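You operate a simulated robot arm through the tools that you are given. There is no shell and no other tool.

You are at the controls of a simulated robot arm. One attempt, no reset.

## Task
Warm a tube as the block card says, then switch the block off.
Fine: the tube and the heat that the card names, one timer run; start the timer once READY shows; the tube stays in the block.

It is judged by the outcome, as a careful person would: the job done as asked, and still so three seconds after it is handed in. It fails if anything else is knocked over, pushed out of place, dropped, spilled or broken.

## Robot
A 6-joint arm with a two-finger parallel gripper, fixed in place. Base frame: the origin is at the foot of the arm, x ahead of it, y to its left, z up. Readings come in m, rad, newtons and seconds.
With the tool pointing down near the work surface it reaches from about 0.26 to 0.68 m from the base axis. Its first joint turns from -1.152 to 1.152 rad. Payload 2.9 kg.
Tool frame: the origin (TCP) lies between the finger pads and is the grasp point; the fingertips stand 0.03 m ahead of it; z points along the fingers, y is the line along which they close. Largest opening 0.11 m; finger width 0.02, thickness 0.01; the body of the gripper, 0.048 by 0.112 m, starts 0.055 m behind the TCP.
Orientation is that of the tool frame in the base frame, as a unit quaternion [x, y, z, w]. With the fingers straight down and closing along the base's y, the tool's x points along the base's -x, its y along +y and its z along -z.

## Interface
- The arm moves only by the tool step_arm. Its argument "deltas" is a list of rows, each a list of 7 numbers: the closure in counts, from 0 (fully open) to 255 (shut), then the shift along the base's x, y, z in m, then the turn, a rotation vector about the base's x, y, z in rad. In form: [[gripper, tx, ty, tz, wx, wy, wz], ...]. A call has 1 to 20 rows; each row is the pose to reach, as a shift and turn from the pose commanded when the call began. Each row takes 0.2 s and may step no farther than 0.05 m and 0.15 rad from the row before; otherwise, or with a gripper value out of range, the whole call is refused. A pose out of reach is approached as far as the arm can. The call stops where the force on the tool passes 40 N (or 10 N more than at its start, if that is more) or the arm is blocked; 0.2 s more then pass. The fingers move at their own pace (about 0.108 m/s each) and stop on an object; they squeeze with about 23 N. The grip force told is the motor's: it shows also when the fingers shut on nothing. Time passes only in rows, and 0.2 s behind the last, so rows that repeat a pose let the fingers close. The reply holds the time, the measured pose of the TCP, the force on the tool along the base axes, the opening and the grip force, in the units named above and with some noise, with the torque about the TCP (base axes, N m) and any sound that the robot's microphone picked up.
- Cameras (640 x 400 px; columns grow to the right, rows downward): "scene" is fixed at [0.0739, 0.4329, 1.385]; the picture's right is [-0.85, -0.53, 0.00], its down [-0.24, 0.39, -0.89] and it looks along [0.47, -0.76, -0.45] (base axes); focal length 315 px, centre (320, 200). "wrist" rides on the gripper at [0.072, 0.017, -0.103] in the tool frame; the picture's right is [-0.23, 0.97, 0.00], its down [-0.76, -0.18, -0.62] and it looks along [-0.61, -0.14, 0.78] (tool axes); focal length 222 px, centre (320, 200). There is no depth. A picture from a camera that has moved, and an enlarged one, comes with that camera's place and axes in the base frame and with its lens. The place of the scene camera against the robot may be out by one fixed shift of up to 0.025 m in any direction.
- capture(camera): a new picture of that camera. It takes no simulated time.
- zoom(camera, box): a new picture of the part [left, top, right, bottom] of that camera's present view, enlarged. It takes no simulated time.
- job_done(): hands the job in; it is judged then, once.

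Nothing tells you positions but the pictures and the camera data. Unless the task says otherwise, let go and move clear before handing in.

The tools are called after "Emit:" by a JSON object that holds its "api" and its "payload". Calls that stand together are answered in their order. step_arm: Moves the arm, as the interface text tells. Its arguments: {"type":"object","properties":{"deltas":{"type":"array","items":{"type":"array","items":{"type":"number"}}}},"required":["deltas"]} The other tools are called the same way: capture (camera) takes a picture; zoom (camera, box) takes an enlarged picture of a part of a camera's view; job_done () hands the job in.

At the start:

```text
clock: 0.0
ee_pos: [0.4599, 0.0215, 1.2068]
ee_rot: [0.0, 1.0, 0.0, 0.001]
contact_force: [0.7, -0.9, -0.6]
ft_torque: [-0.02, -0.01, -0.02]
finger_gap: 0.11
grasp_force: 0.0
```

scene: 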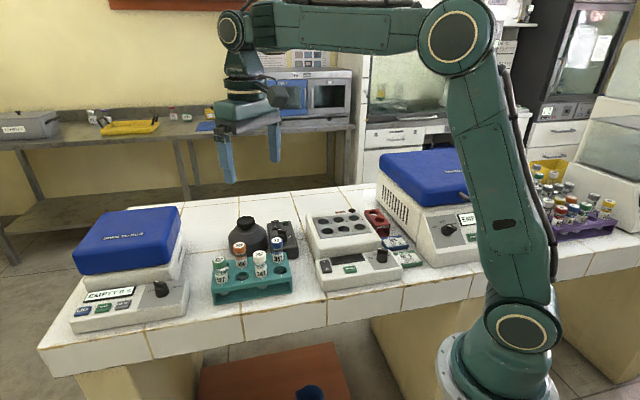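
wrist: 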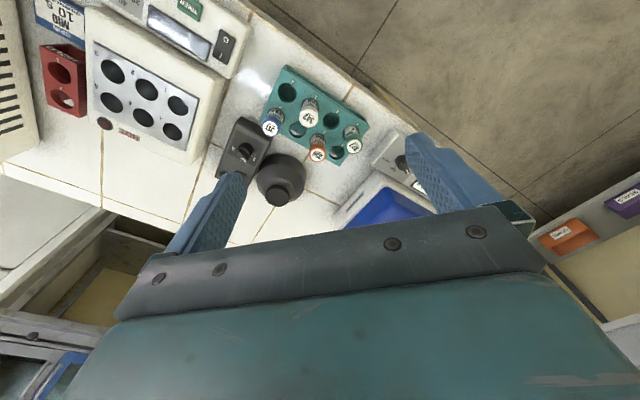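

I see a bench with a heat block (six wells, panel with knob, display and switch), a teal rack with tubes and a card near the block. I'll zoom in to read the card and the labels.

Emit:
{"api": "zoom", "payload": {"camera": "scene", "box": [290, 190, 430, 300]}}

Emit:
{"api": "zoom", "payload": {"camera": "scene", "box": [200, 210, 310, 310]}}

Emit:
{"api": "zoom", "payload": {"camera": "wrist", "box": [20, 0, 260, 150]}}

Emit:
{"api": "zoom", "payload": {"camera": "wrist", "box": [210, 50, 400, 210]}}

```text
3.64 times, centred on (360, 245) of scene
camera zoom: at [0.0739, 0.4329, 1.385], right [-0.85, -0.53, 0.0], down [-0.24, 0.39, -0.89], along [0.47, -0.76, -0.45], focal length 1145 px, centre (174, 36)
```

zoom: 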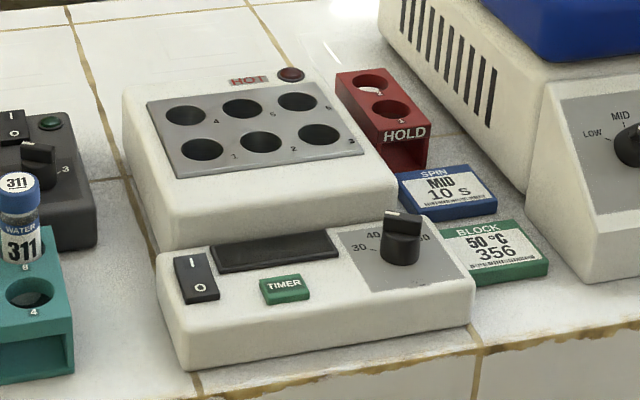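

```text
4.00 times, centred on (255, 260) of scene
camera zoom: at [0.0739, 0.4329, 1.385], right [-0.85, -0.53, 0.0], down [-0.24, 0.39, -0.89], along [0.47, -0.76, -0.45], focal length 1260 px, centre (580, -40)
```

zoom: 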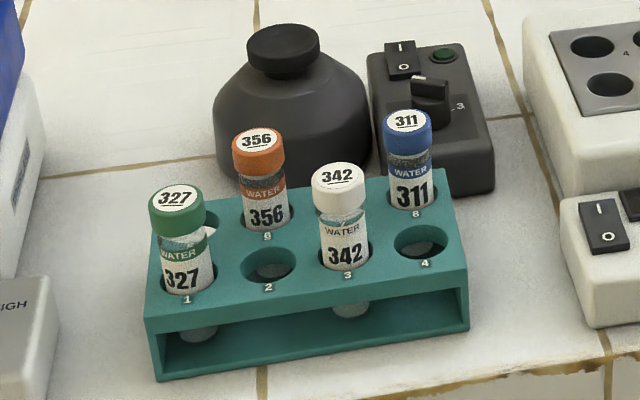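

```text
2.67 times, centred on (140, 75) of wrist
camera zoom: at [0.3865, 0.0393, 1.3105], right [0.23, 0.97, 0.0], down [0.76, -0.18, 0.62], along [0.61, -0.14, -0.78], focal length 592 px, centre (800, 533)
```

zoom: 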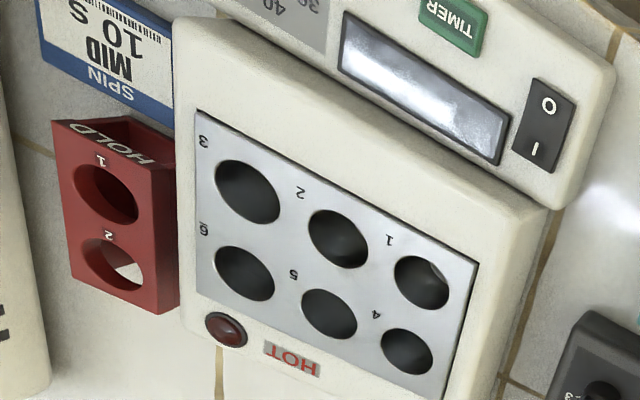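

```text
2.50 times, centred on (305, 130) of wrist
camera zoom: at [0.3865, 0.0393, 1.3105], right [0.23, 0.97, 0.0], down [0.76, -0.18, 0.62], along [0.61, -0.14, -0.78], focal length 555 px, centre (358, 375)
```

zoom: 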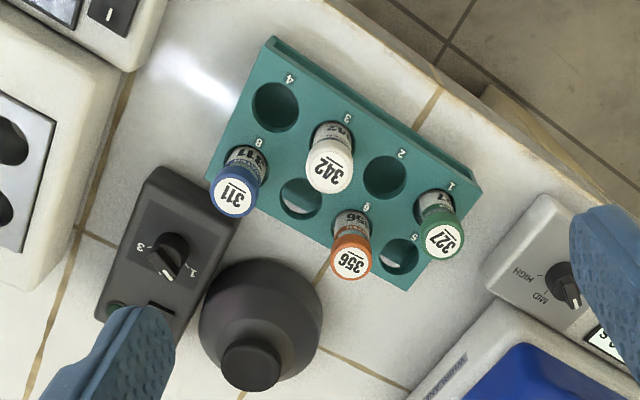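

The block card appears to read 50 °C, tube 356 (orange cap, rack slot 6). The block is at about (0.41, -0.25) and the tube cap at about (0.556, -0.004, 0.965). Next I'll look closely at the card, panel and knob.

Emit:
{"api": "zoom", "payload": {"camera": "scene", "box": [380, 235, 420, 260]}}

Emit:
{"api": "zoom", "payload": {"camera": "scene", "box": [320, 230, 400, 280]}}

Emit:
{"api": "zoom", "payload": {"camera": "scene", "box": [300, 200, 380, 250]}}

Emit:
{"api": "zoom", "payload": {"camera": "wrist", "box": [120, 0, 260, 80]}}

```text
16.00 times, centred on (400, 248) of scene
camera zoom: at [0.0739, 0.4329, 1.385], right [-0.85, -0.53, 0.0], down [-0.24, 0.39, -0.89], along [0.47, -0.76, -0.45], focal length 5039 px, centre (-960, -560)
```

zoom: 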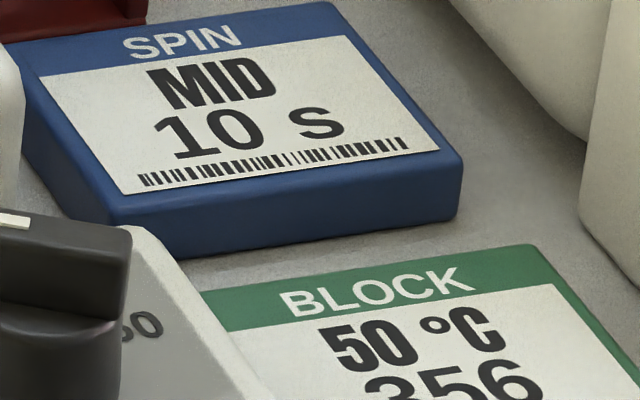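

```text
8.00 times, centred on (360, 255) of scene
camera zoom: at [0.0739, 0.4329, 1.385], right [-0.85, -0.53, 0.0], down [-0.24, 0.39, -0.89], along [0.47, -0.76, -0.45], focal length 2519 px, centre (0, -240)
```

zoom: 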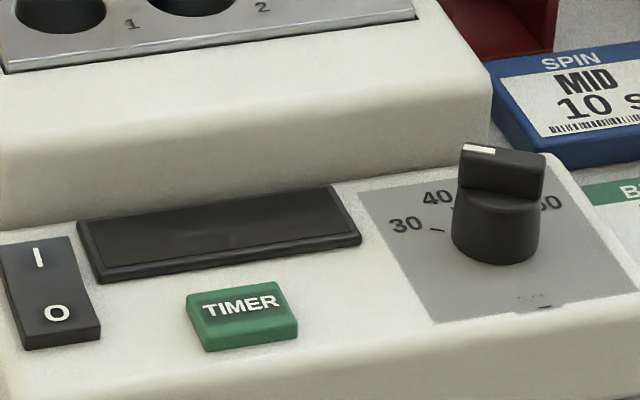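

```text
8.00 times, centred on (340, 225) of scene
camera zoom: at [0.0739, 0.4329, 1.385], right [-0.85, -0.53, 0.0], down [-0.24, 0.39, -0.89], along [0.47, -0.76, -0.45], focal length 2519 px, centre (160, 0)
```

zoom: 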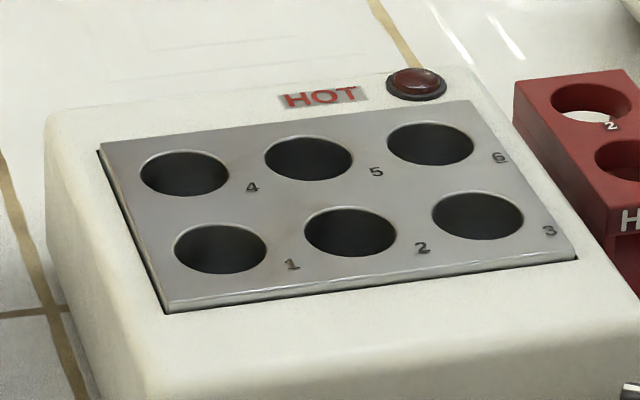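

```text
4.57 times, centred on (190, 40) of wrist
camera zoom: at [0.3865, 0.0393, 1.3105], right [0.23, 0.97, 0.0], down [0.76, -0.18, 0.62], along [0.61, -0.14, -0.78], focal length 1015 px, centre (914, 931)
```

zoom: 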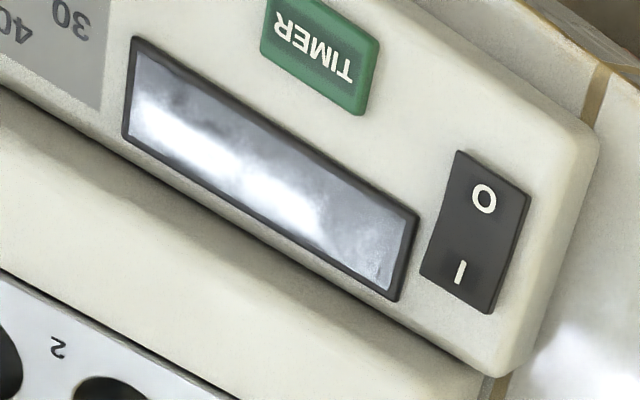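

I can read the card: BLOCK, 50 °C, 356. The knob labels are partly hidden from here, so I'll turn the wrist to look at the panel from the operator's side while staying high above everything.

Emit:
{"api": "step_arm", "payload": {"deltas": [[0, -0.008, -0.002, -0.006, 0, 0, -0.142], [0, -0.016, -0.004, -0.012, 0, 0, -0.285], [0, -0.024, -0.006, -0.018, 0, 0, -0.428], [0, -0.032, -0.008, -0.024, 0, 0, -0.571], [0, -0.04, -0.01, -0.03, 0, 0, -0.714], [0, -0.048, -0.012, -0.036, 0, 0, -0.857], [0, -0.056, -0.014, -0.042, 0, 0, -1.0], [0, -0.064, -0.016, -0.048, 0, 0, -1.142], [0, -0.072, -0.018, -0.054, 0, 0, -1.285], [0, -0.08, -0.02, -0.06, 0, 0, -1.428], [0, -0.09, -0.022, -0.066, 0, 0, -1.57]]}}

Emit:
{"api": "capture", "payload": {"camera": "wrist"}}

Emit:
{"api": "capture", "payload": {"camera": "scene"}}

```text
clock: 2.4
ee_pos: [0.3689, -0.0005, 1.1425]
ee_rot: [0.708, 0.706, 0.0, 0.0]
contact_force: [1.1, -0.1, 0.0]
ft_torque: [-0.02, 0.0, 0.0]
finger_gap: 0.1099
grasp_force: 0.1
```

```text
taken
camera wrist: at [0.3863, 0.073, 1.2446], right [0.97, -0.23, 0.0], down [-0.18, -0.76, 0.62], along [-0.14, -0.61, -0.78], focal length 222 px, centre (320, 200)
```

wrist: 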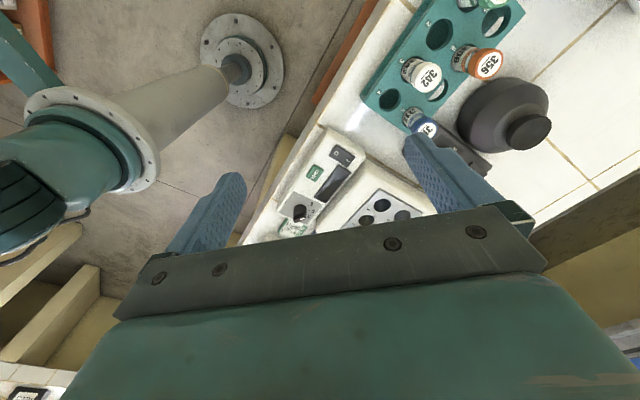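

```text
taken
```

scene: 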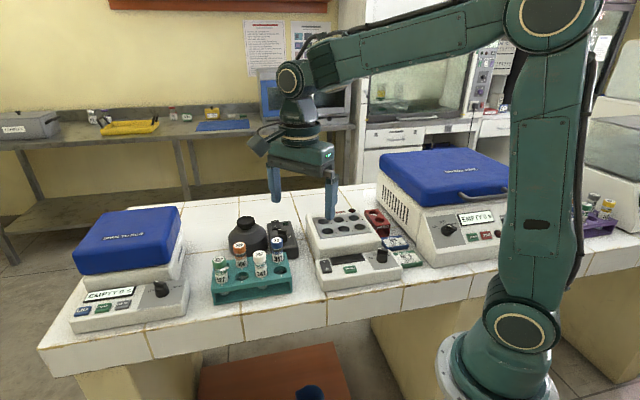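

The wrist camera now sees the block panel between the fingers; I'll zoom there to read the knob scale.

Emit:
{"api": "zoom", "payload": {"camera": "wrist", "box": [250, 130, 410, 230]}}

Emit:
{"api": "zoom", "payload": {"camera": "wrist", "box": [270, 180, 334, 220]}}

Emit:
{"api": "zoom", "payload": {"camera": "wrist", "box": [390, 20, 550, 120]}}

```text
4.00 times, centred on (330, 180) of wrist
camera zoom: at [0.3863, 0.073, 1.2446], right [0.97, -0.23, 0.0], down [-0.18, -0.76, 0.62], along [-0.14, -0.61, -0.78], focal length 888 px, centre (280, 280)
```

zoom: 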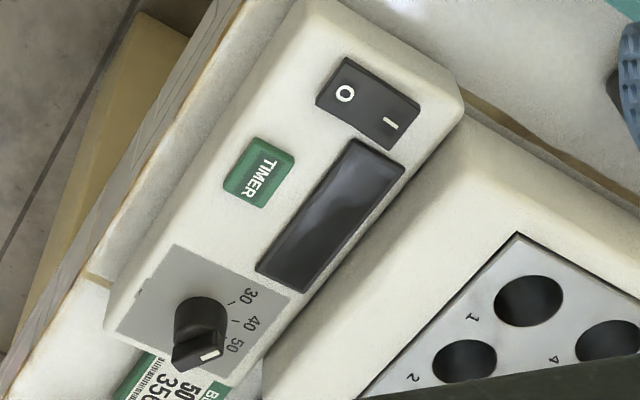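

```text
10.00 times, centred on (302, 200) of wrist
camera zoom: at [0.3863, 0.073, 1.2446], right [0.97, -0.23, 0.0], down [-0.18, -0.76, 0.62], along [-0.14, -0.61, -0.78], focal length 2221 px, centre (500, 200)
```

zoom: 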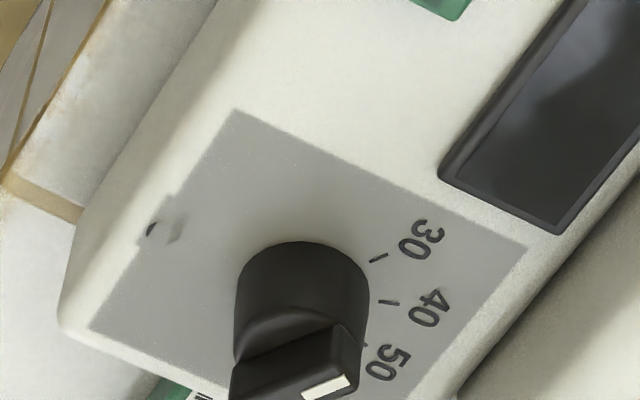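

```text
4.00 times, centred on (470, 70) of wrist
camera zoom: at [0.3863, 0.073, 1.2446], right [0.97, -0.23, 0.0], down [-0.18, -0.76, 0.62], along [-0.14, -0.61, -0.78], focal length 888 px, centre (-280, 720)
```

zoom: 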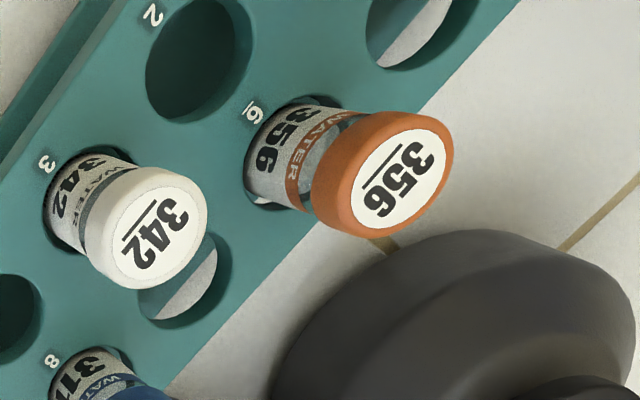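

The knob scale runs 30/40/50/(60). I can't yet tell exactly where the pointer is, so I'll bring the camera nearly above the panel, still high.

Emit:
{"api": "step_arm", "payload": {"deltas": [[0, -0.014, -0.04, 0.005, 0, 0, 0], [0, -0.028, -0.08, 0.01, 0, 0, 0], [0, -0.042, -0.12, 0.01, 0, 0, 0], [0, -0.056, -0.16, 0.01, 0, 0, 0], [0, -0.07, -0.2, 0.01, 0, 0, 0]]}}

Emit:
{"api": "capture", "payload": {"camera": "wrist"}}

Emit:
{"api": "zoom", "payload": {"camera": "wrist", "box": [240, 40, 400, 140]}}

Emit:
{"api": "zoom", "payload": {"camera": "wrist", "box": [272, 70, 352, 120]}}

```text
clock: 3.6
ee_pos: [0.2977, -0.2003, 1.1528]
ee_rot: [0.706, 0.708, 0.0, 0.0]
contact_force: [-0.2, 0.7, -1.2]
ft_torque: [0.01, 0.01, -0.03]
finger_gap: 0.11
grasp_force: 0.1
```

```text
taken
camera wrist: at [0.3145, -0.1265, 1.2572], right [0.97, -0.23, 0.0], down [-0.18, -0.76, 0.62], along [-0.14, -0.61, -0.78], focal length 222 px, centre (320, 200)
```

wrist: 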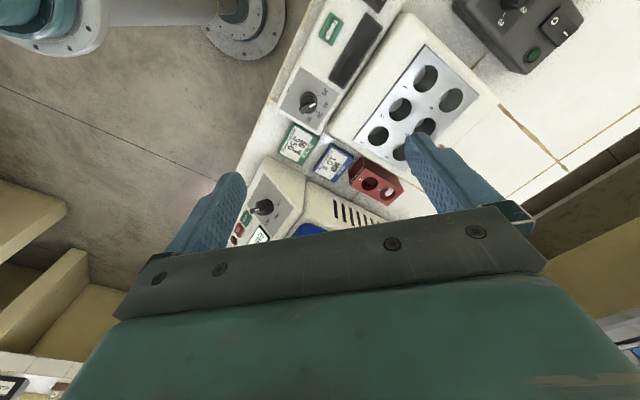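

```text
4.00 times, centred on (320, 90) of wrist
camera zoom: at [0.3145, -0.1265, 1.2572], right [0.97, -0.23, 0.0], down [-0.18, -0.76, 0.62], along [-0.14, -0.61, -0.78], focal length 888 px, centre (320, 640)
```

zoom: 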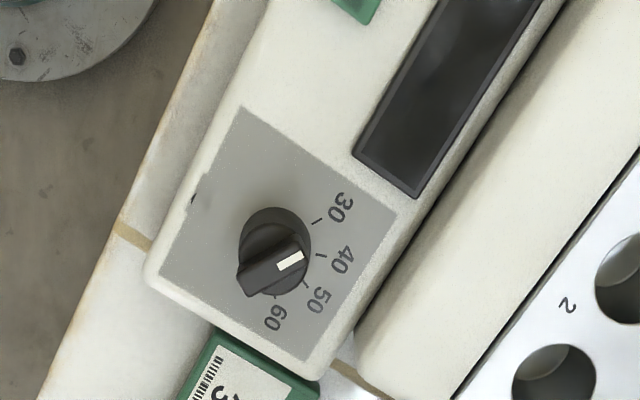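

```text
8.00 times, centred on (312, 95) of wrist
camera zoom: at [0.3145, -0.1265, 1.2572], right [0.97, -0.23, 0.0], down [-0.18, -0.76, 0.62], along [-0.14, -0.61, -0.78], focal length 1777 px, centre (384, 1040)
```

zoom: 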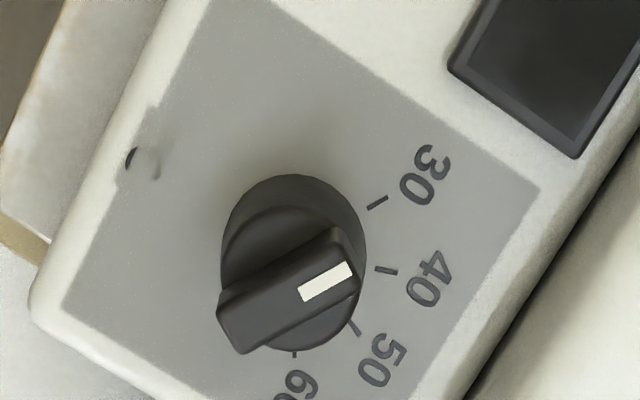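

From above I can read the pointer sitting at 30; the scale goes 30, 40, 50, 60 clockwise, about 36° apart. The block and rack are turned about 45° to the base, and the panel surface is at z≈0.89. Next I'll turn the tool to -45° and look closely at the rack and tube 356.

Emit:
{"api": "step_arm", "payload": {"deltas": [[0, 0.029, 0.0276, -0.002, 0, 0, 0.0982], [0, 0.058, 0.0551, -0.004, 0, 0, 0.1963], [0, 0.087, 0.0827, -0.006, 0, 0, 0.2945], [0, 0.1155, 0.1102, -0.01, 0, 0, 0.3927], [0, 0.1444, 0.1378, -0.012, 0, 0, 0.4909], [0, 0.1733, 0.1653, -0.015, 0, 0, 0.589], [0, 0.2021, 0.1929, -0.018, 0, 0, 0.6872], [0, 0.231, 0.2204, -0.022, 0, 0, 0.7854]]}}

Emit:
{"api": "capture", "payload": {"camera": "wrist"}}

Emit:
{"api": "zoom", "payload": {"camera": "wrist", "box": [240, 80, 400, 180]}}

Emit:
{"api": "zoom", "payload": {"camera": "scene", "box": [200, 220, 300, 300]}}

```text
clock: 5.4
ee_pos: [0.5315, 0.0207, 1.13]
ee_rot: [0.382, 0.924, 0.0, 0.0]
contact_force: [0.2, 0.9, -0.3]
ft_torque: [0.02, 0.02, 0.01]
finger_gap: 0.1102
grasp_force: 0.1
```

```text
taken
camera wrist: at [0.4905, 0.084, 1.2334], right [0.85, 0.53, 0.0], down [0.41, -0.66, 0.62], along [0.33, -0.53, -0.78], focal length 222 px, centre (320, 200)
```

wrist: 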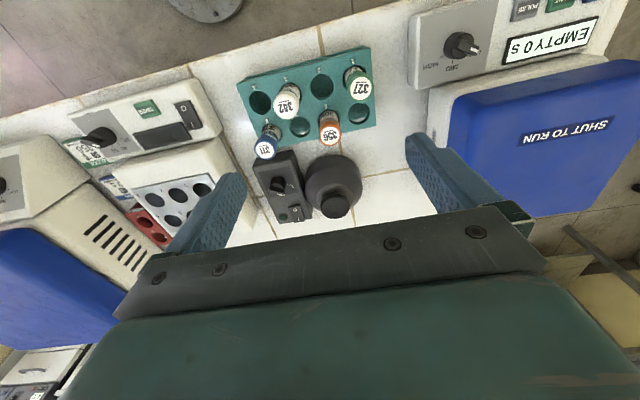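

```text
4.00 times, centred on (320, 130) of wrist
camera zoom: at [0.4905, 0.084, 1.2334], right [0.85, 0.53, 0.0], down [0.41, -0.66, 0.62], along [0.33, -0.53, -0.78], focal length 888 px, centre (320, 480)
```

zoom: 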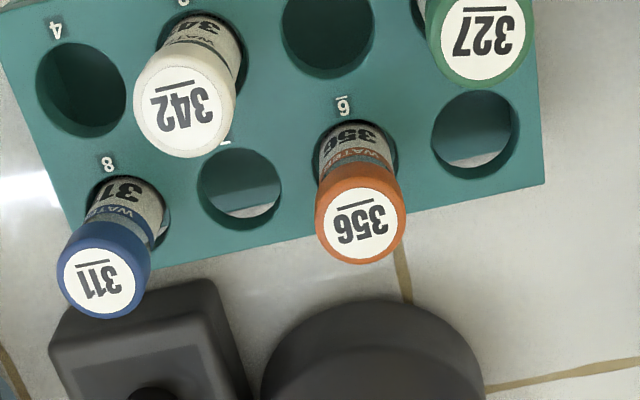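

```text
5.00 times, centred on (250, 260) of scene
camera zoom: at [0.0739, 0.4329, 1.385], right [-0.85, -0.53, 0.0], down [-0.24, 0.39, -0.89], along [0.47, -0.76, -0.45], focal length 1575 px, centre (670, -100)
```

zoom: 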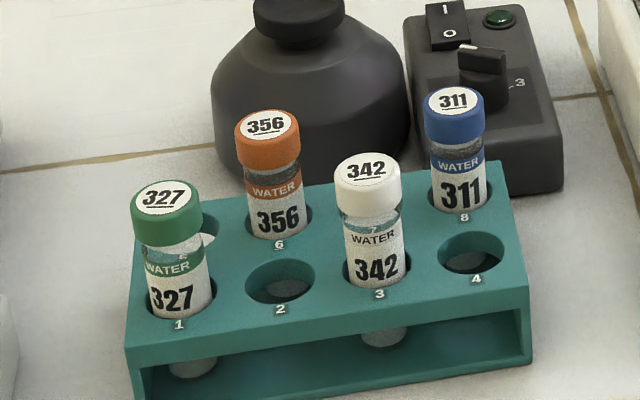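

Tube 356's cap top is at about (0.563, -0.008, 0.955), and the rack top is at about z=0.898, with empty slots on both sides of it. I'll part-close the fingers and hover above it to check alignment.

Emit:
{"api": "step_arm", "payload": {"deltas": [[125, 0.015, -0.013, -0.03, 0, 0, 0], [125, 0.033, -0.028, -0.06, 0, 0, 0], [125, 0.033, -0.028, -0.09, 0, 0, 0], [125, 0.033, -0.028, -0.1, 0, 0, 0], [125, 0.033, -0.028, -0.1, 0, 0, 0]]}}

Emit:
{"api": "capture", "payload": {"camera": "wrist"}}

Emit:
{"api": "capture", "payload": {"camera": "scene"}}

```text
clock: 6.6
ee_pos: [0.5639, -0.0086, 1.0286]
ee_rot: [0.382, 0.924, 0.0, 0.0]
contact_force: [-0.6, -0.3, 1.1]
ft_torque: [-0.05, -0.02, -0.02]
finger_gap: 0.0561
grasp_force: 0.1
```

```text
taken
camera wrist: at [0.524, 0.0557, 1.1322], right [0.85, 0.53, 0.0], down [0.41, -0.66, 0.62], along [0.33, -0.53, -0.78], focal length 222 px, centre (320, 200)
```

wrist: 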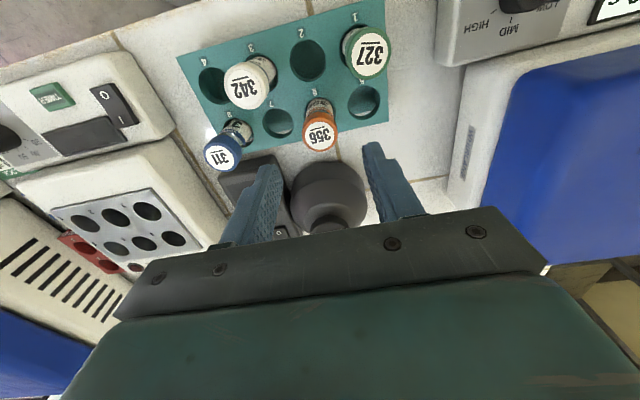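

```text
taken
```

scene: 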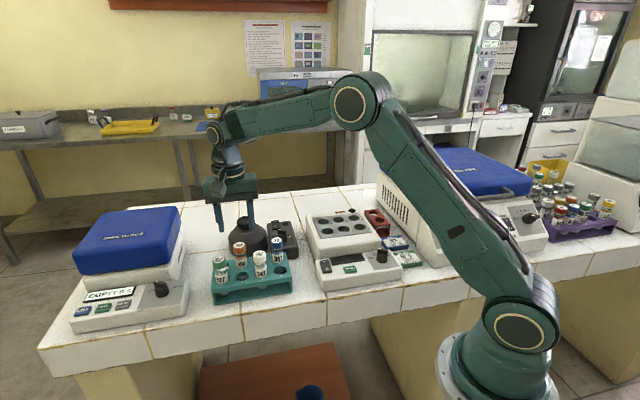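

The cap appears centred between the fingers; I'll zoom to check the alignment precisely.

Emit:
{"api": "zoom", "payload": {"camera": "wrist", "box": [240, 80, 400, 180]}}

Emit:
{"api": "zoom", "payload": {"camera": "scene", "box": [190, 170, 290, 270]}}

```text
4.00 times, centred on (320, 130) of wrist
camera zoom: at [0.524, 0.0557, 1.1322], right [0.85, 0.53, 0.0], down [0.41, -0.66, 0.62], along [0.33, -0.53, -0.78], focal length 888 px, centre (320, 480)
```

zoom: 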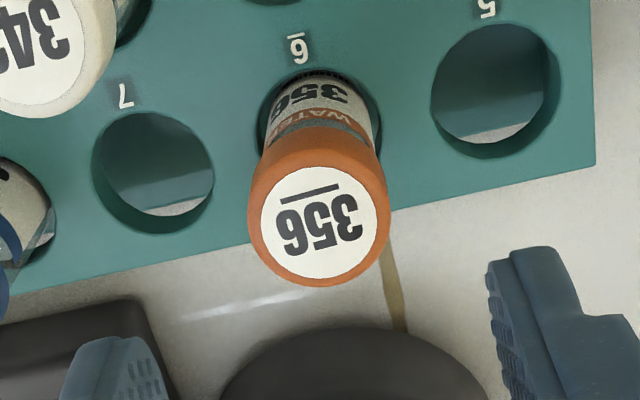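

```text
4.00 times, centred on (240, 220) of scene
camera zoom: at [0.0739, 0.4328, 1.385], right [-0.85, -0.53, 0.0], down [-0.24, 0.39, -0.89], along [0.47, -0.76, -0.45], focal length 1260 px, centre (640, 120)
```

zoom: 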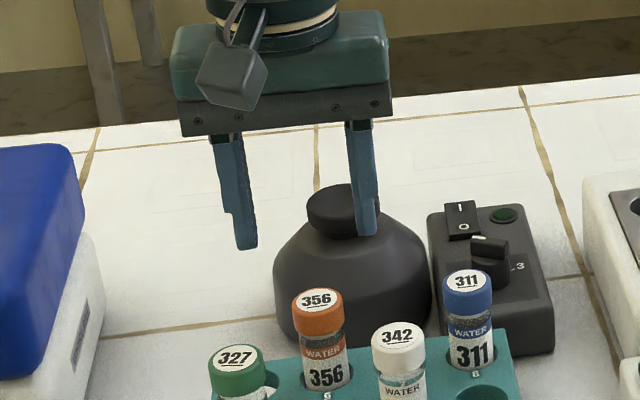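

The tool is aligned over tube 356 within about 1 mm. Now I descend so the fingertips stop around z=0.92, clear of the rack top, and close on the cap.

Emit:
{"api": "step_arm", "payload": {"deltas": [[125, 0, 0, -0.03, 0, 0, 0], [125, 0, 0, -0.06, 0, 0, 0], [125, 0, 0, -0.08, 0, 0, 0], [125, 0, 0, -0.08, 0, 0, 0], [255, 0, 0, -0.08, 0, 0, 0], [255, 0, 0, -0.08, 0, 0, 0], [255, 0, 0, -0.08, 0, 0, 0]]}}

Emit:
{"api": "capture", "payload": {"camera": "wrist"}}

Emit:
{"api": "zoom", "payload": {"camera": "scene", "box": [190, 190, 290, 290]}}

```text
clock: 8.2
ee_pos: [0.5628, -0.0092, 0.9488]
ee_rot: [0.382, 0.924, 0.0, 0.0]
contact_force: [0.6, -0.9, 0.6]
ft_torque: [0.0, 0.01, 0.02]
finger_gap: 0.0285
grasp_force: 23.0
```

```text
taken
camera wrist: at [0.5231, 0.0559, 1.0518], right [0.85, 0.53, 0.0], down [0.41, -0.66, 0.62], along [0.33, -0.53, -0.78], focal length 222 px, centre (320, 200)
```

wrist: 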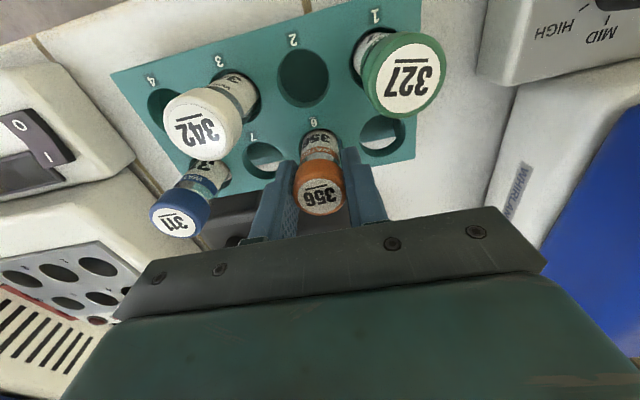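

```text
4.00 times, centred on (240, 240) of scene
camera zoom: at [0.0739, 0.4329, 1.385], right [-0.85, -0.53, 0.0], down [-0.24, 0.39, -0.89], along [0.47, -0.76, -0.45], focal length 1260 px, centre (640, 40)
```

zoom: 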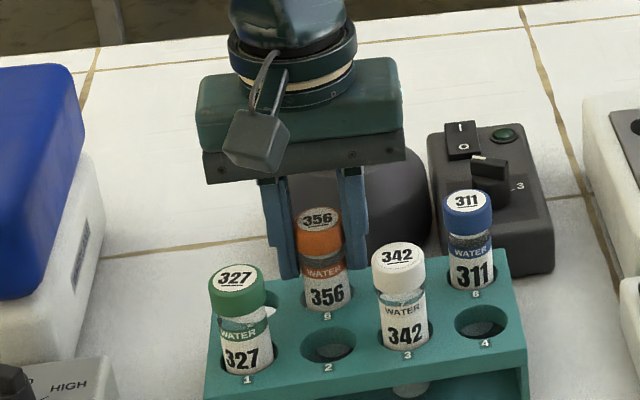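

The grip holds at 28.5 mm with 23 N. I'll lift the tube straight up out of the rack.

Emit:
{"api": "step_arm", "payload": {"deltas": [[255, 0, 0, 0.02, 0, 0, 0], [255, 0, 0, 0.05, 0, 0, 0], [255, 0, 0, 0.09, 0, 0, 0], [255, 0, 0, 0.13, 0, 0, 0], [255, 0, 0, 0.15, 0, 0, 0], [255, 0, 0, 0.15, 0, 0, 0]]}}

Emit:
{"api": "capture", "payload": {"camera": "wrist"}}

Emit:
{"api": "zoom", "payload": {"camera": "scene", "box": [180, 150, 300, 300]}}

```text
clock: 9.6
ee_pos: [0.5621, -0.0088, 1.0995]
ee_rot: [0.382, 0.924, -0.001, 0.0]
contact_force: [-0.9, -0.5, -0.4]
ft_torque: [-0.01, -0.04, 0.01]
finger_gap: 0.0288
grasp_force: 23.3
```

```text
taken
camera wrist: at [0.5231, 0.0558, 1.203], right [0.85, 0.53, 0.0], down [0.41, -0.66, 0.62], along [0.33, -0.53, -0.78], focal length 222 px, centre (320, 200)
```

wrist: 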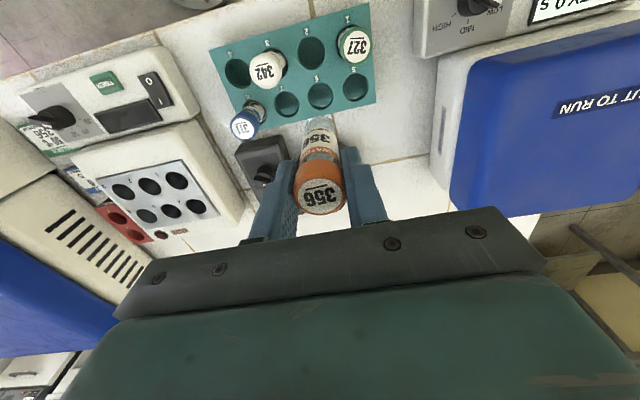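

```text
2.67 times, centred on (240, 225) of scene
camera zoom: at [0.0739, 0.4329, 1.385], right [-0.85, -0.53, 0.0], down [-0.24, 0.39, -0.89], along [0.47, -0.76, -0.45], focal length 840 px, centre (533, 133)
```

zoom: 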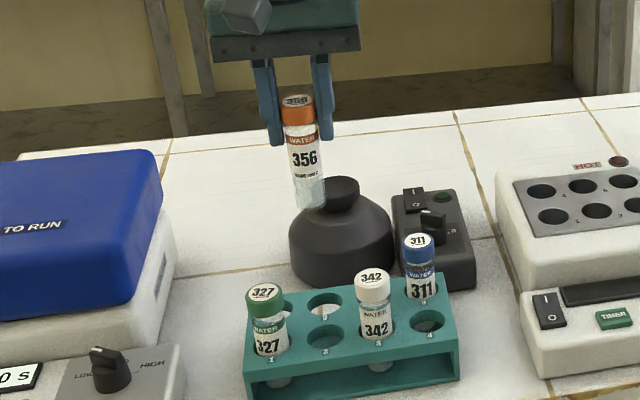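

The tube is out and hangs vertically, about 9 cm long. I'll carry it at this height over to above block well 1, at about (0.4375, -0.215), and look at the alignment.

Emit:
{"api": "step_arm", "payload": {"deltas": [[255, -0.02, -0.033, 0, 0, 0, 0], [255, -0.042, -0.069, 0, 0, 0, 0], [255, -0.063, -0.104, 0, 0, 0, 0], [255, -0.084, -0.138, 0, 0, 0, 0], [255, -0.105, -0.173, 0, 0, 0, 0], [255, -0.1255, -0.207, 0, 0, 0, 0], [255, -0.1255, -0.207, 0, 0, 0, 0]]}}

Emit:
{"api": "capture", "payload": {"camera": "wrist"}}

Emit:
{"api": "zoom", "payload": {"camera": "wrist", "box": [240, 60, 400, 160]}}

Emit:
{"api": "zoom", "payload": {"camera": "scene", "box": [280, 160, 400, 280]}}

```text
clock: 11.2
ee_pos: [0.4374, -0.2176, 1.0981]
ee_rot: [0.382, 0.924, 0.0, 0.0]
contact_force: [-0.3, 0.1, -1.0]
ft_torque: [-0.04, 0.0, -0.01]
finger_gap: 0.0289
grasp_force: 23.0
```

```text
taken
camera wrist: at [0.3963, -0.1526, 1.2024], right [0.85, 0.53, 0.0], down [0.41, -0.66, 0.62], along [0.33, -0.53, -0.78], focal length 222 px, centre (320, 200)
```

wrist: 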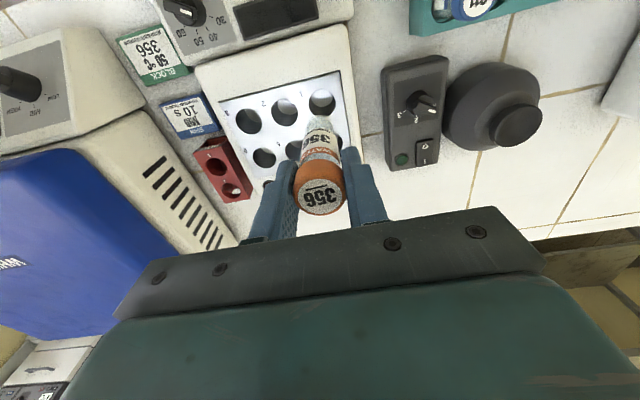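

```text
4.00 times, centred on (320, 110) of wrist
camera zoom: at [0.3963, -0.1526, 1.2024], right [0.85, 0.53, 0.0], down [0.41, -0.66, 0.62], along [0.33, -0.53, -0.78], focal length 888 px, centre (320, 560)
```

zoom: 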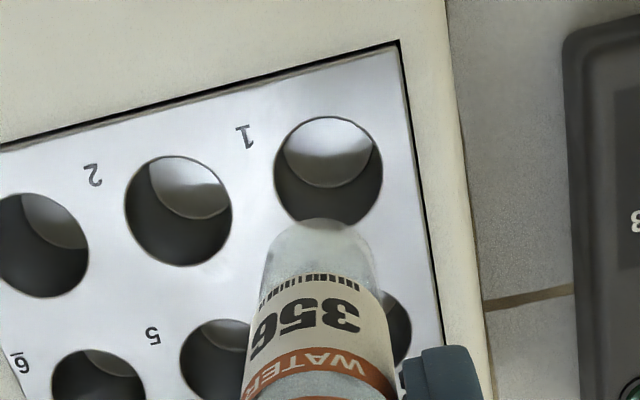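

```text
3.33 times, centred on (340, 220) of scene
camera zoom: at [0.0739, 0.4328, 1.385], right [-0.85, -0.53, 0.0], down [-0.24, 0.39, -0.89], along [0.47, -0.76, -0.45], focal length 1050 px, centre (253, 133)
```

zoom: 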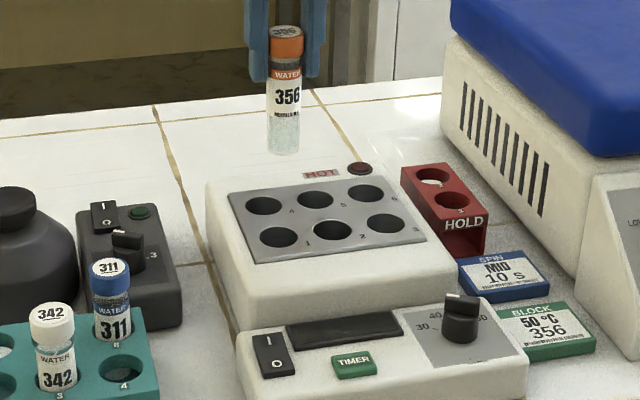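

Well 1's rim centre is about 2.5 mm to the tool's +y side of the tube axis, and the well looks about 35 mm deep. I'll correct by (+1.8, +1.8) mm and lower until the tube bottom is just above the plate.

Emit:
{"api": "step_arm", "payload": {"deltas": [[255, 0.0018, 0.0018, -0.01, 0, 0, 0], [255, 0.0018, 0.0018, -0.03, 0, 0, 0], [255, 0.0018, 0.0018, -0.05, 0, 0, 0], [255, 0.0018, 0.0018, -0.06, 0, 0, 0], [255, 0.0018, 0.0018, -0.06, 0, 0, 0]]}}

Emit:
{"api": "zoom", "payload": {"camera": "wrist", "box": [240, 60, 400, 160]}}

Emit:
{"api": "zoom", "payload": {"camera": "scene", "box": [300, 170, 380, 250]}}

```text
clock: 12.4
ee_pos: [0.4386, -0.2146, 1.0395]
ee_rot: [0.382, 0.924, -0.001, 0.0]
contact_force: [0.1, -0.2, -0.2]
ft_torque: [0.02, 0.01, 0.01]
finger_gap: 0.0288
grasp_force: 22.6
```

```text
4.00 times, centred on (320, 110) of wrist
camera zoom: at [0.3993, -0.1496, 1.1421], right [0.85, 0.53, 0.0], down [0.41, -0.66, 0.62], along [0.33, -0.53, -0.78], focal length 888 px, centre (320, 560)
```

zoom: 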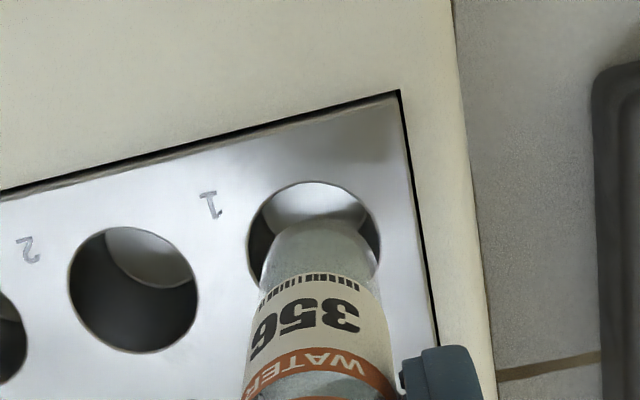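

```text
5.00 times, centred on (340, 210) of scene
camera zoom: at [0.0739, 0.4328, 1.385], right [-0.85, -0.53, 0.0], down [-0.24, 0.39, -0.89], along [0.47, -0.76, -0.45], focal length 1575 px, centre (220, 150)
```

zoom: 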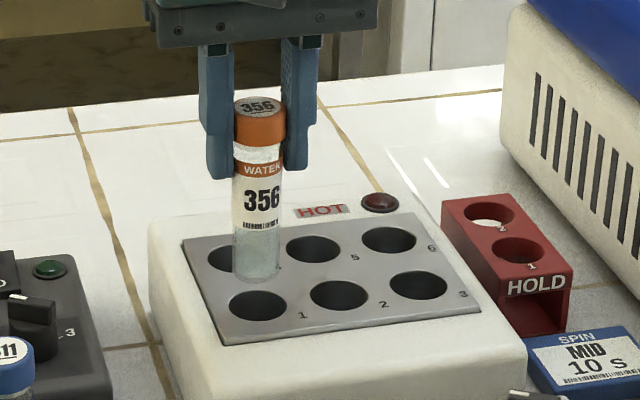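

The tube bottom is over well 1 with clearance all round, needing only about a 1 mm correction. I'll lower it into the well, watching the force.

Emit:
{"api": "step_arm", "payload": {"deltas": [[255, -0.0006, -0.0012, -0.005, 0, 0, 0], [255, -0.0006, -0.0012, -0.015, 0, 0, 0], [255, -0.0006, -0.0012, -0.025, 0, 0, 0], [255, -0.0006, -0.0012, -0.035, 0, 0, 0], [255, -0.0006, -0.0012, -0.041, 0, 0, 0], [255, -0.0006, -0.0012, -0.041, 0, 0, 0]]}}

Emit:
{"api": "zoom", "payload": {"camera": "wrist", "box": [240, 60, 400, 160]}}

Emit:
{"api": "zoom", "payload": {"camera": "scene", "box": [300, 170, 380, 250]}}

```text
clock: 13.8
ee_pos: [0.439, -0.2151, 0.9971]
ee_rot: [0.382, 0.924, 0.0, 0.0]
contact_force: [0.1, 0.2, -0.8]
ft_torque: [0.04, 0.0, -0.02]
finger_gap: 0.0285
grasp_force: 22.5
```

```text
4.00 times, centred on (320, 110) of wrist
camera zoom: at [0.3989, -0.1501, 1.101], right [0.85, 0.53, 0.0], down [0.41, -0.66, 0.62], along [0.33, -0.53, -0.78], focal length 888 px, centre (320, 560)
```

zoom: 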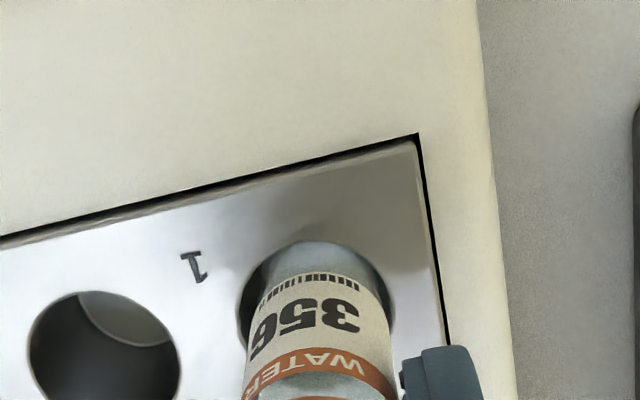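

```text
5.00 times, centred on (340, 210) of scene
camera zoom: at [0.0739, 0.4328, 1.385], right [-0.85, -0.53, 0.0], down [-0.24, 0.39, -0.89], along [0.47, -0.76, -0.45], focal length 1575 px, centre (220, 150)
```

zoom: 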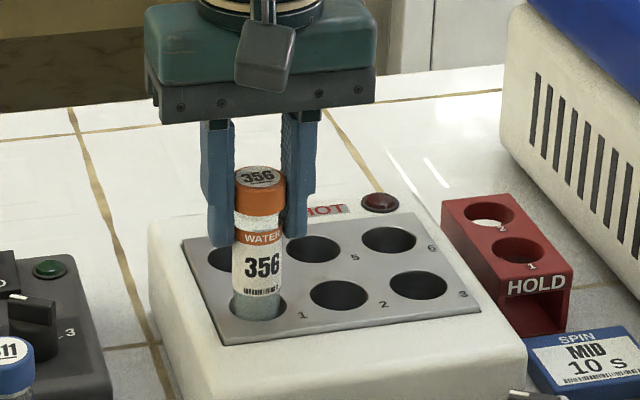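

No contact yet, with the tube inside well 1. I'll centre it another millimetre or so and keep lowering in small steps, checking the force.

Emit:
{"api": "step_arm", "payload": {"deltas": [[255, 0.0003, -0.0017, -0.002, 0, 0, 0], [255, 0.0003, -0.0017, -0.004, 0, 0, 0], [255, 0.0003, -0.0017, -0.006, 0, 0, 0], [255, 0.0003, -0.0017, -0.008, 0, 0, 0]]}}

```text
clock: 14.8
ee_pos: [0.439, -0.2172, 0.9904]
ee_rot: [0.382, 0.924, -0.001, 0.0]
contact_force: [0.2, 0.8, -0.7]
ft_torque: [0.01, -0.02, 0.01]
finger_gap: 0.0289
grasp_force: 23.4
```

Emit:
{"api": "step_arm", "payload": {"deltas": [[255, 0, 0, -0.0015, 0, 0, 0], [255, 0, 0, -0.003, 0, 0, 0]]}}

Emit:
{"api": "zoom", "payload": {"camera": "wrist", "box": [240, 60, 400, 160]}}

```text
clock: 15.4
ee_pos: [0.4394, -0.2173, 0.9882]
ee_rot: [0.382, 0.924, 0.0, 0.0]
contact_force: [0.6, -0.8, -2.0]
ft_torque: [-0.02, 0.02, -0.04]
finger_gap: 0.0289
grasp_force: 23.4
```

```text
4.00 times, centred on (320, 110) of wrist
camera zoom: at [0.3993, -0.1521, 1.0909], right [0.85, 0.53, 0.0], down [0.41, -0.66, 0.62], along [0.33, -0.53, -0.78], focal length 888 px, centre (320, 560)
```

zoom: 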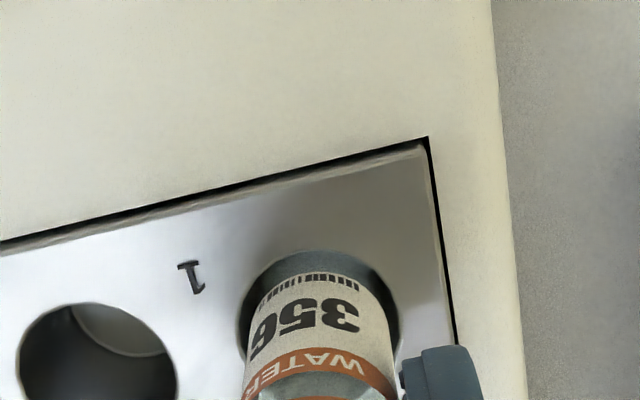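

Still free, and centred in the well now. I'll continue down in small steps.

Emit:
{"api": "step_arm", "payload": {"deltas": [[255, 0, 0, -0.0015, 0, 0, 0], [255, 0, 0, -0.003, 0, 0, 0], [255, 0, 0, -0.003, 0, 0, 0]]}}

```text
clock: 16.2
ee_pos: [0.4392, -0.2166, 0.9838]
ee_rot: [0.382, 0.924, 0.001, 0.0]
contact_force: [-0.5, 0.6, -3.6]
ft_torque: [0.0, -0.02, -0.02]
finger_gap: 0.0287
grasp_force: 23.1
```

Emit:
{"api": "step_arm", "payload": {"deltas": [[255, 0, 0, -0.001, 0, 0, 0], [255, 0, 0, -0.001, 0, 0, 0]]}}

Emit:
{"api": "zoom", "payload": {"camera": "scene", "box": [310, 190, 370, 240]}}

```text
clock: 16.8
ee_pos: [0.4399, -0.2171, 0.9835]
ee_rot: [0.382, 0.924, 0.0, 0.0]
contact_force: [0.0, 0.3, -4.4]
ft_torque: [-0.03, 0.05, -0.02]
finger_gap: 0.0288
grasp_force: 22.8
```

```text
8.00 times, centred on (340, 215) of scene
camera zoom: at [0.0739, 0.4328, 1.3851], right [-0.85, -0.53, 0.0], down [-0.24, 0.39, -0.89], along [0.47, -0.76, -0.45], focal length 2519 px, centre (160, 80)
```

zoom: 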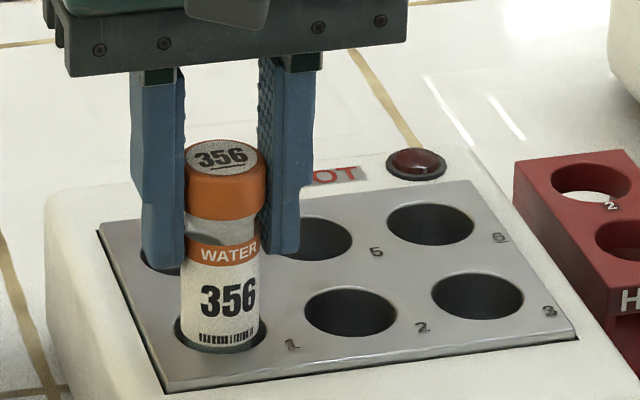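

Emit:
{"api": "step_arm", "payload": {"deltas": [[255, 0, 0, -0.001, 0, 0, 0], [255, 0, 0, -0.002, 0, 0, 0], [255, 0, 0, -0.002, 0, 0, 0]]}}

```text
clock: 17.6
ee_pos: [0.4394, -0.2168, 0.9813]
ee_rot: [0.382, 0.924, 0.0, 0.0]
contact_force: [0.1, -0.2, -2.8]
ft_torque: [-0.01, 0.01, 0.03]
finger_gap: 0.0287
grasp_force: 23.0
```

Emit:
{"api": "zoom", "payload": {"camera": "wrist", "box": [240, 120, 400, 220]}}

Emit:
{"api": "zoom", "payload": {"camera": "scene", "box": [310, 190, 370, 240]}}

```text
4.00 times, centred on (320, 170) of wrist
camera zoom: at [0.399, -0.1519, 1.0846], right [0.85, 0.53, 0.0], down [0.41, -0.66, 0.62], along [0.33, -0.53, -0.78], focal length 888 px, centre (320, 320)
```

zoom: 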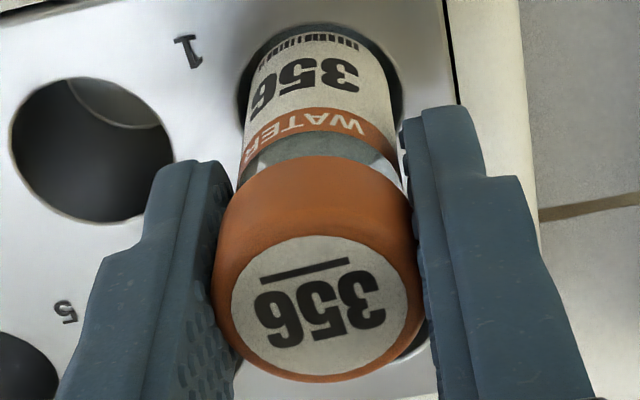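

```text
8.00 times, centred on (340, 215) of scene
camera zoom: at [0.0739, 0.4328, 1.3851], right [-0.85, -0.53, 0.0], down [-0.24, 0.39, -0.89], along [0.47, -0.76, -0.45], focal length 2519 px, centre (160, 80)
```

zoom: 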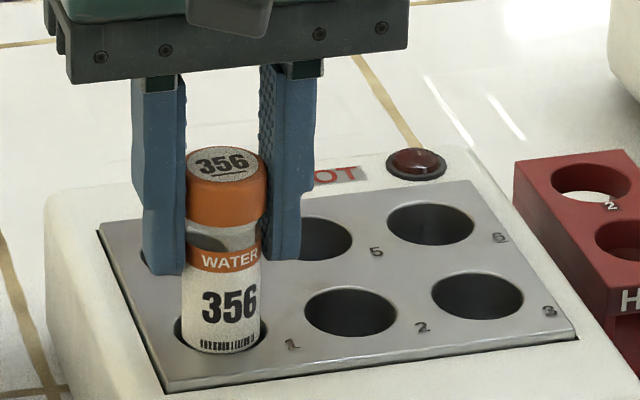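

The tube is still going down with the gripper, so it has not bottomed yet. I'll continue in small steps.

Emit:
{"api": "step_arm", "payload": {"deltas": [[255, 0, 0, -0.0015, 0, 0, 0], [255, 0, 0, -0.003, 0, 0, 0], [255, 0, 0, -0.0045, 0, 0, 0], [255, 0, 0, -0.006, 0, 0, 0], [255, 0, 0, -0.006, 0, 0, 0]]}}

Emit:
{"api": "zoom", "payload": {"camera": "scene", "box": [310, 190, 370, 240]}}

```text
clock: 18.8
ee_pos: [0.4386, -0.2167, 0.9747]
ee_rot: [0.382, 0.924, 0.0, 0.0]
contact_force: [-0.2, 0.9, -2.9]
ft_torque: [0.03, -0.01, 0.0]
finger_gap: 0.0289
grasp_force: 23.0
```

```text
8.00 times, centred on (340, 215) of scene
camera zoom: at [0.0739, 0.4328, 1.3851], right [-0.85, -0.53, 0.0], down [-0.24, 0.39, -0.89], along [0.47, -0.76, -0.45], focal length 2519 px, centre (160, 80)
```

zoom: 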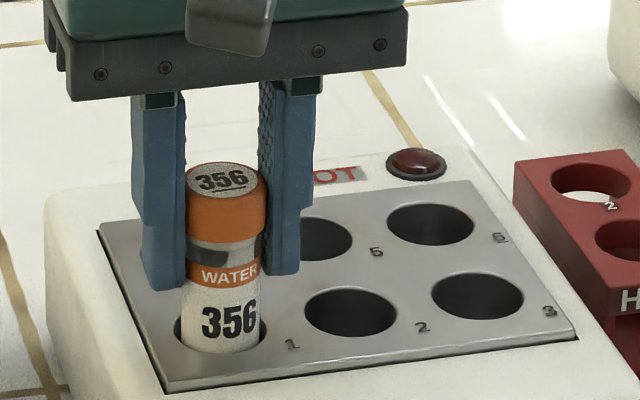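

Emit:
{"api": "step_arm", "payload": {"deltas": [[255, 0, 0, -0.0015, 0, 0, 0], [255, 0, 0, -0.003, 0, 0, 0], [255, 0, 0, -0.0045, 0, 0, 0], [255, 0, 0, -0.006, 0, 0, 0], [255, 0, 0, -0.006, 0, 0, 0]]}}

Emit:
{"api": "zoom", "payload": {"camera": "scene", "box": [310, 190, 370, 240]}}

Emit:
{"api": "zoom", "payload": {"camera": "wrist", "box": [240, 120, 400, 220]}}

```text
clock: 20.0
ee_pos: [0.4402, -0.2169, 0.9718]
ee_rot: [0.381, 0.925, 0.0, 0.003]
contact_force: [1.2, 2.3, 25.3]
ft_torque: [0.06, -0.16, -0.04]
finger_gap: 0.0291
grasp_force: 23.0
```

```text
8.00 times, centred on (340, 215) of scene
camera zoom: at [0.0735, 0.4331, 1.385], right [-0.85, -0.53, 0.0], down [-0.24, 0.39, -0.89], along [0.47, -0.76, -0.45], focal length 2519 px, centre (160, 80)
```

zoom: 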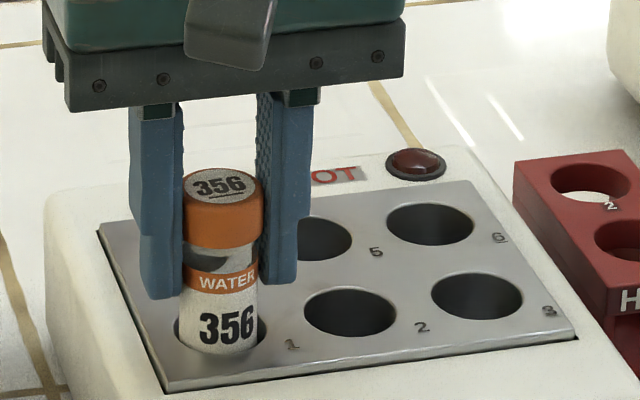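

```text
4.00 times, centred on (320, 170) of wrist
camera zoom: at [0.3998, -0.1524, 1.0736], right [0.85, 0.53, 0.0], down [0.41, -0.66, 0.63], along [0.33, -0.53, -0.78], focal length 888 px, centre (320, 320)
```

zoom: 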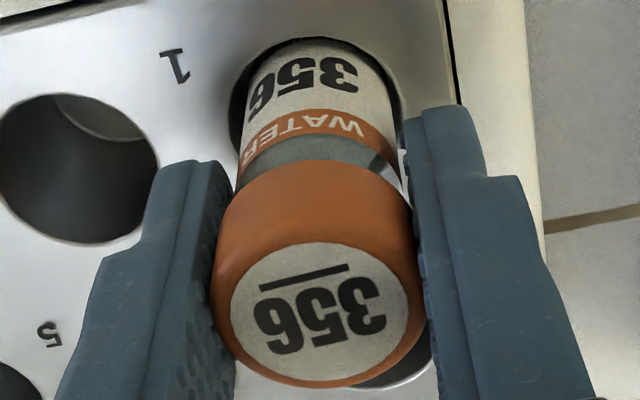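

The tube bottomed at TCP z≈0.972 (25 N reaction). I'll back off 2.5 mm to relieve the push, open gently, and rise straight up.

Emit:
{"api": "step_arm", "payload": {"deltas": [[255, 0, 0, 0.0025, 0, 0, 0], [255, 0, 0, 0.0025, 0, 0, 0], [180, 0, 0, 0.0025, 0, 0, 0], [125, 0, 0, 0.0025, 0, 0, 0], [125, 0, 0, 0.0025, 0, 0, 0]]}}

Emit:
{"api": "zoom", "payload": {"camera": "wrist", "box": [240, 120, 400, 220]}}

```text
clock: 21.2
ee_pos: [0.4404, -0.217, 0.971]
ee_rot: [0.381, 0.924, -0.001, 0.0]
contact_force: [0.1, -0.5, -0.6]
ft_torque: [0.01, 0.02, -0.02]
finger_gap: 0.0559
grasp_force: 0.2
```

```text
4.00 times, centred on (320, 170) of wrist
camera zoom: at [0.3995, -0.1521, 1.0745], right [0.85, 0.53, 0.0], down [0.41, -0.66, 0.62], along [0.33, -0.53, -0.78], focal length 888 px, centre (320, 320)
```

zoom: 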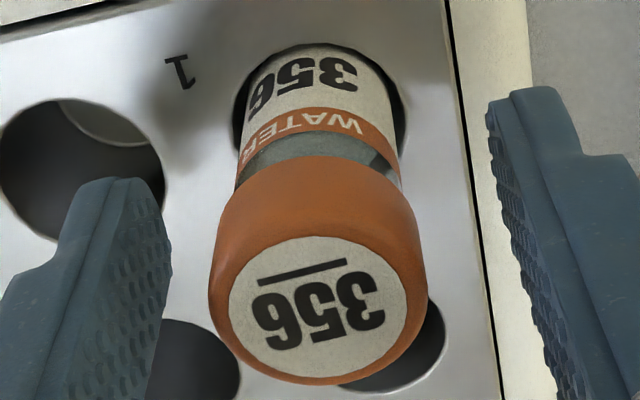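

The tube stands free in well 1. Now I rise, then go over to the knob at about (0.276, -0.216), turning the fingers to line up with its bar.

Emit:
{"api": "step_arm", "payload": {"deltas": [[125, 0, 0, 0.03, 0, 0, 0], [125, 0, 0, 0.07, 0, 0, 0], [125, 0, 0, 0.11, 0, 0, 0], [125, 0, 0, 0.13, 0, 0, 0]]}}

Emit:
{"api": "step_arm", "payload": {"deltas": [[125, -0.0204, 0, 0, 0, 0, 0.12], [125, -0.0408, 0, 0, 0, 0, 0.24], [130, -0.0612, 0, 0, 0, 0, 0.36], [140, -0.0816, 0, 0, 0, 0, 0.48], [150, -0.102, 0, -0.01, 0, 0, 0.6], [162, -0.1224, 0, -0.02, 0, 0, 0.72], [162, -0.1428, 0, -0.03, 0, 0, 0.84], [162, -0.1634, 0, -0.045, 0, 0, 0.96], [162, -0.1634, 0, -0.045, 0, 0, 0.96]]}}

Emit:
{"api": "capture", "payload": {"camera": "wrist"}}

Emit:
{"api": "zoom", "payload": {"camera": "wrist", "box": [240, 80, 400, 180]}}

Emit:
{"api": "capture", "payload": {"camera": "scene"}}

```text
clock: 22.2
ee_pos: [0.4386, -0.2169, 1.102]
ee_rot: [0.381, 0.924, 0.0, -0.001]
contact_force: [0.9, -0.4, -0.3]
ft_torque: [0.0, -0.03, -0.03]
finger_gap: 0.056
grasp_force: 0.1
```

```text
clock: 24.2
ee_pos: [0.2782, -0.2171, 1.056]
ee_rot: [-0.088, 0.996, 0.0, 0.0]
contact_force: [-0.5, 0.2, 0.8]
ft_torque: [-0.03, 0.02, 0.01]
finger_gap: 0.0404
grasp_force: 0.1
```

```text
taken
camera wrist: at [0.203, -0.2121, 1.1598], right [0.05, 1.0, 0.0], down [0.78, -0.04, 0.62], along [0.62, -0.03, -0.78], focal length 222 px, centre (320, 200)
```

wrist: 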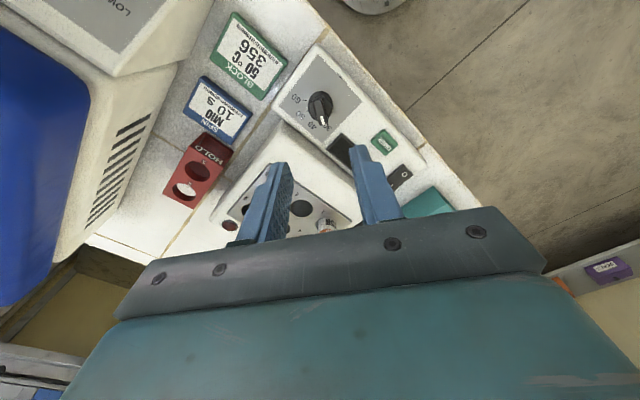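

```text
4.00 times, centred on (320, 130) of wrist
camera zoom: at [0.203, -0.2121, 1.1598], right [0.05, 1.0, 0.0], down [0.78, -0.04, 0.62], along [0.62, -0.03, -0.78], focal length 888 px, centre (320, 480)
```

zoom: 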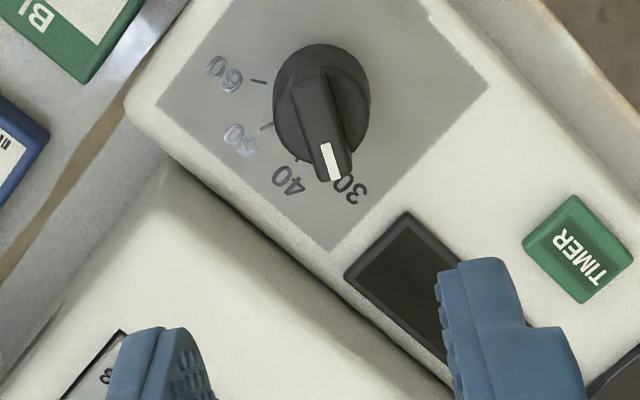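

```text
taken
```

scene: 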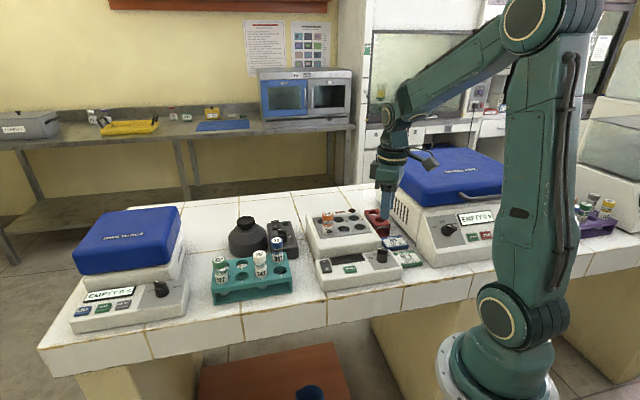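

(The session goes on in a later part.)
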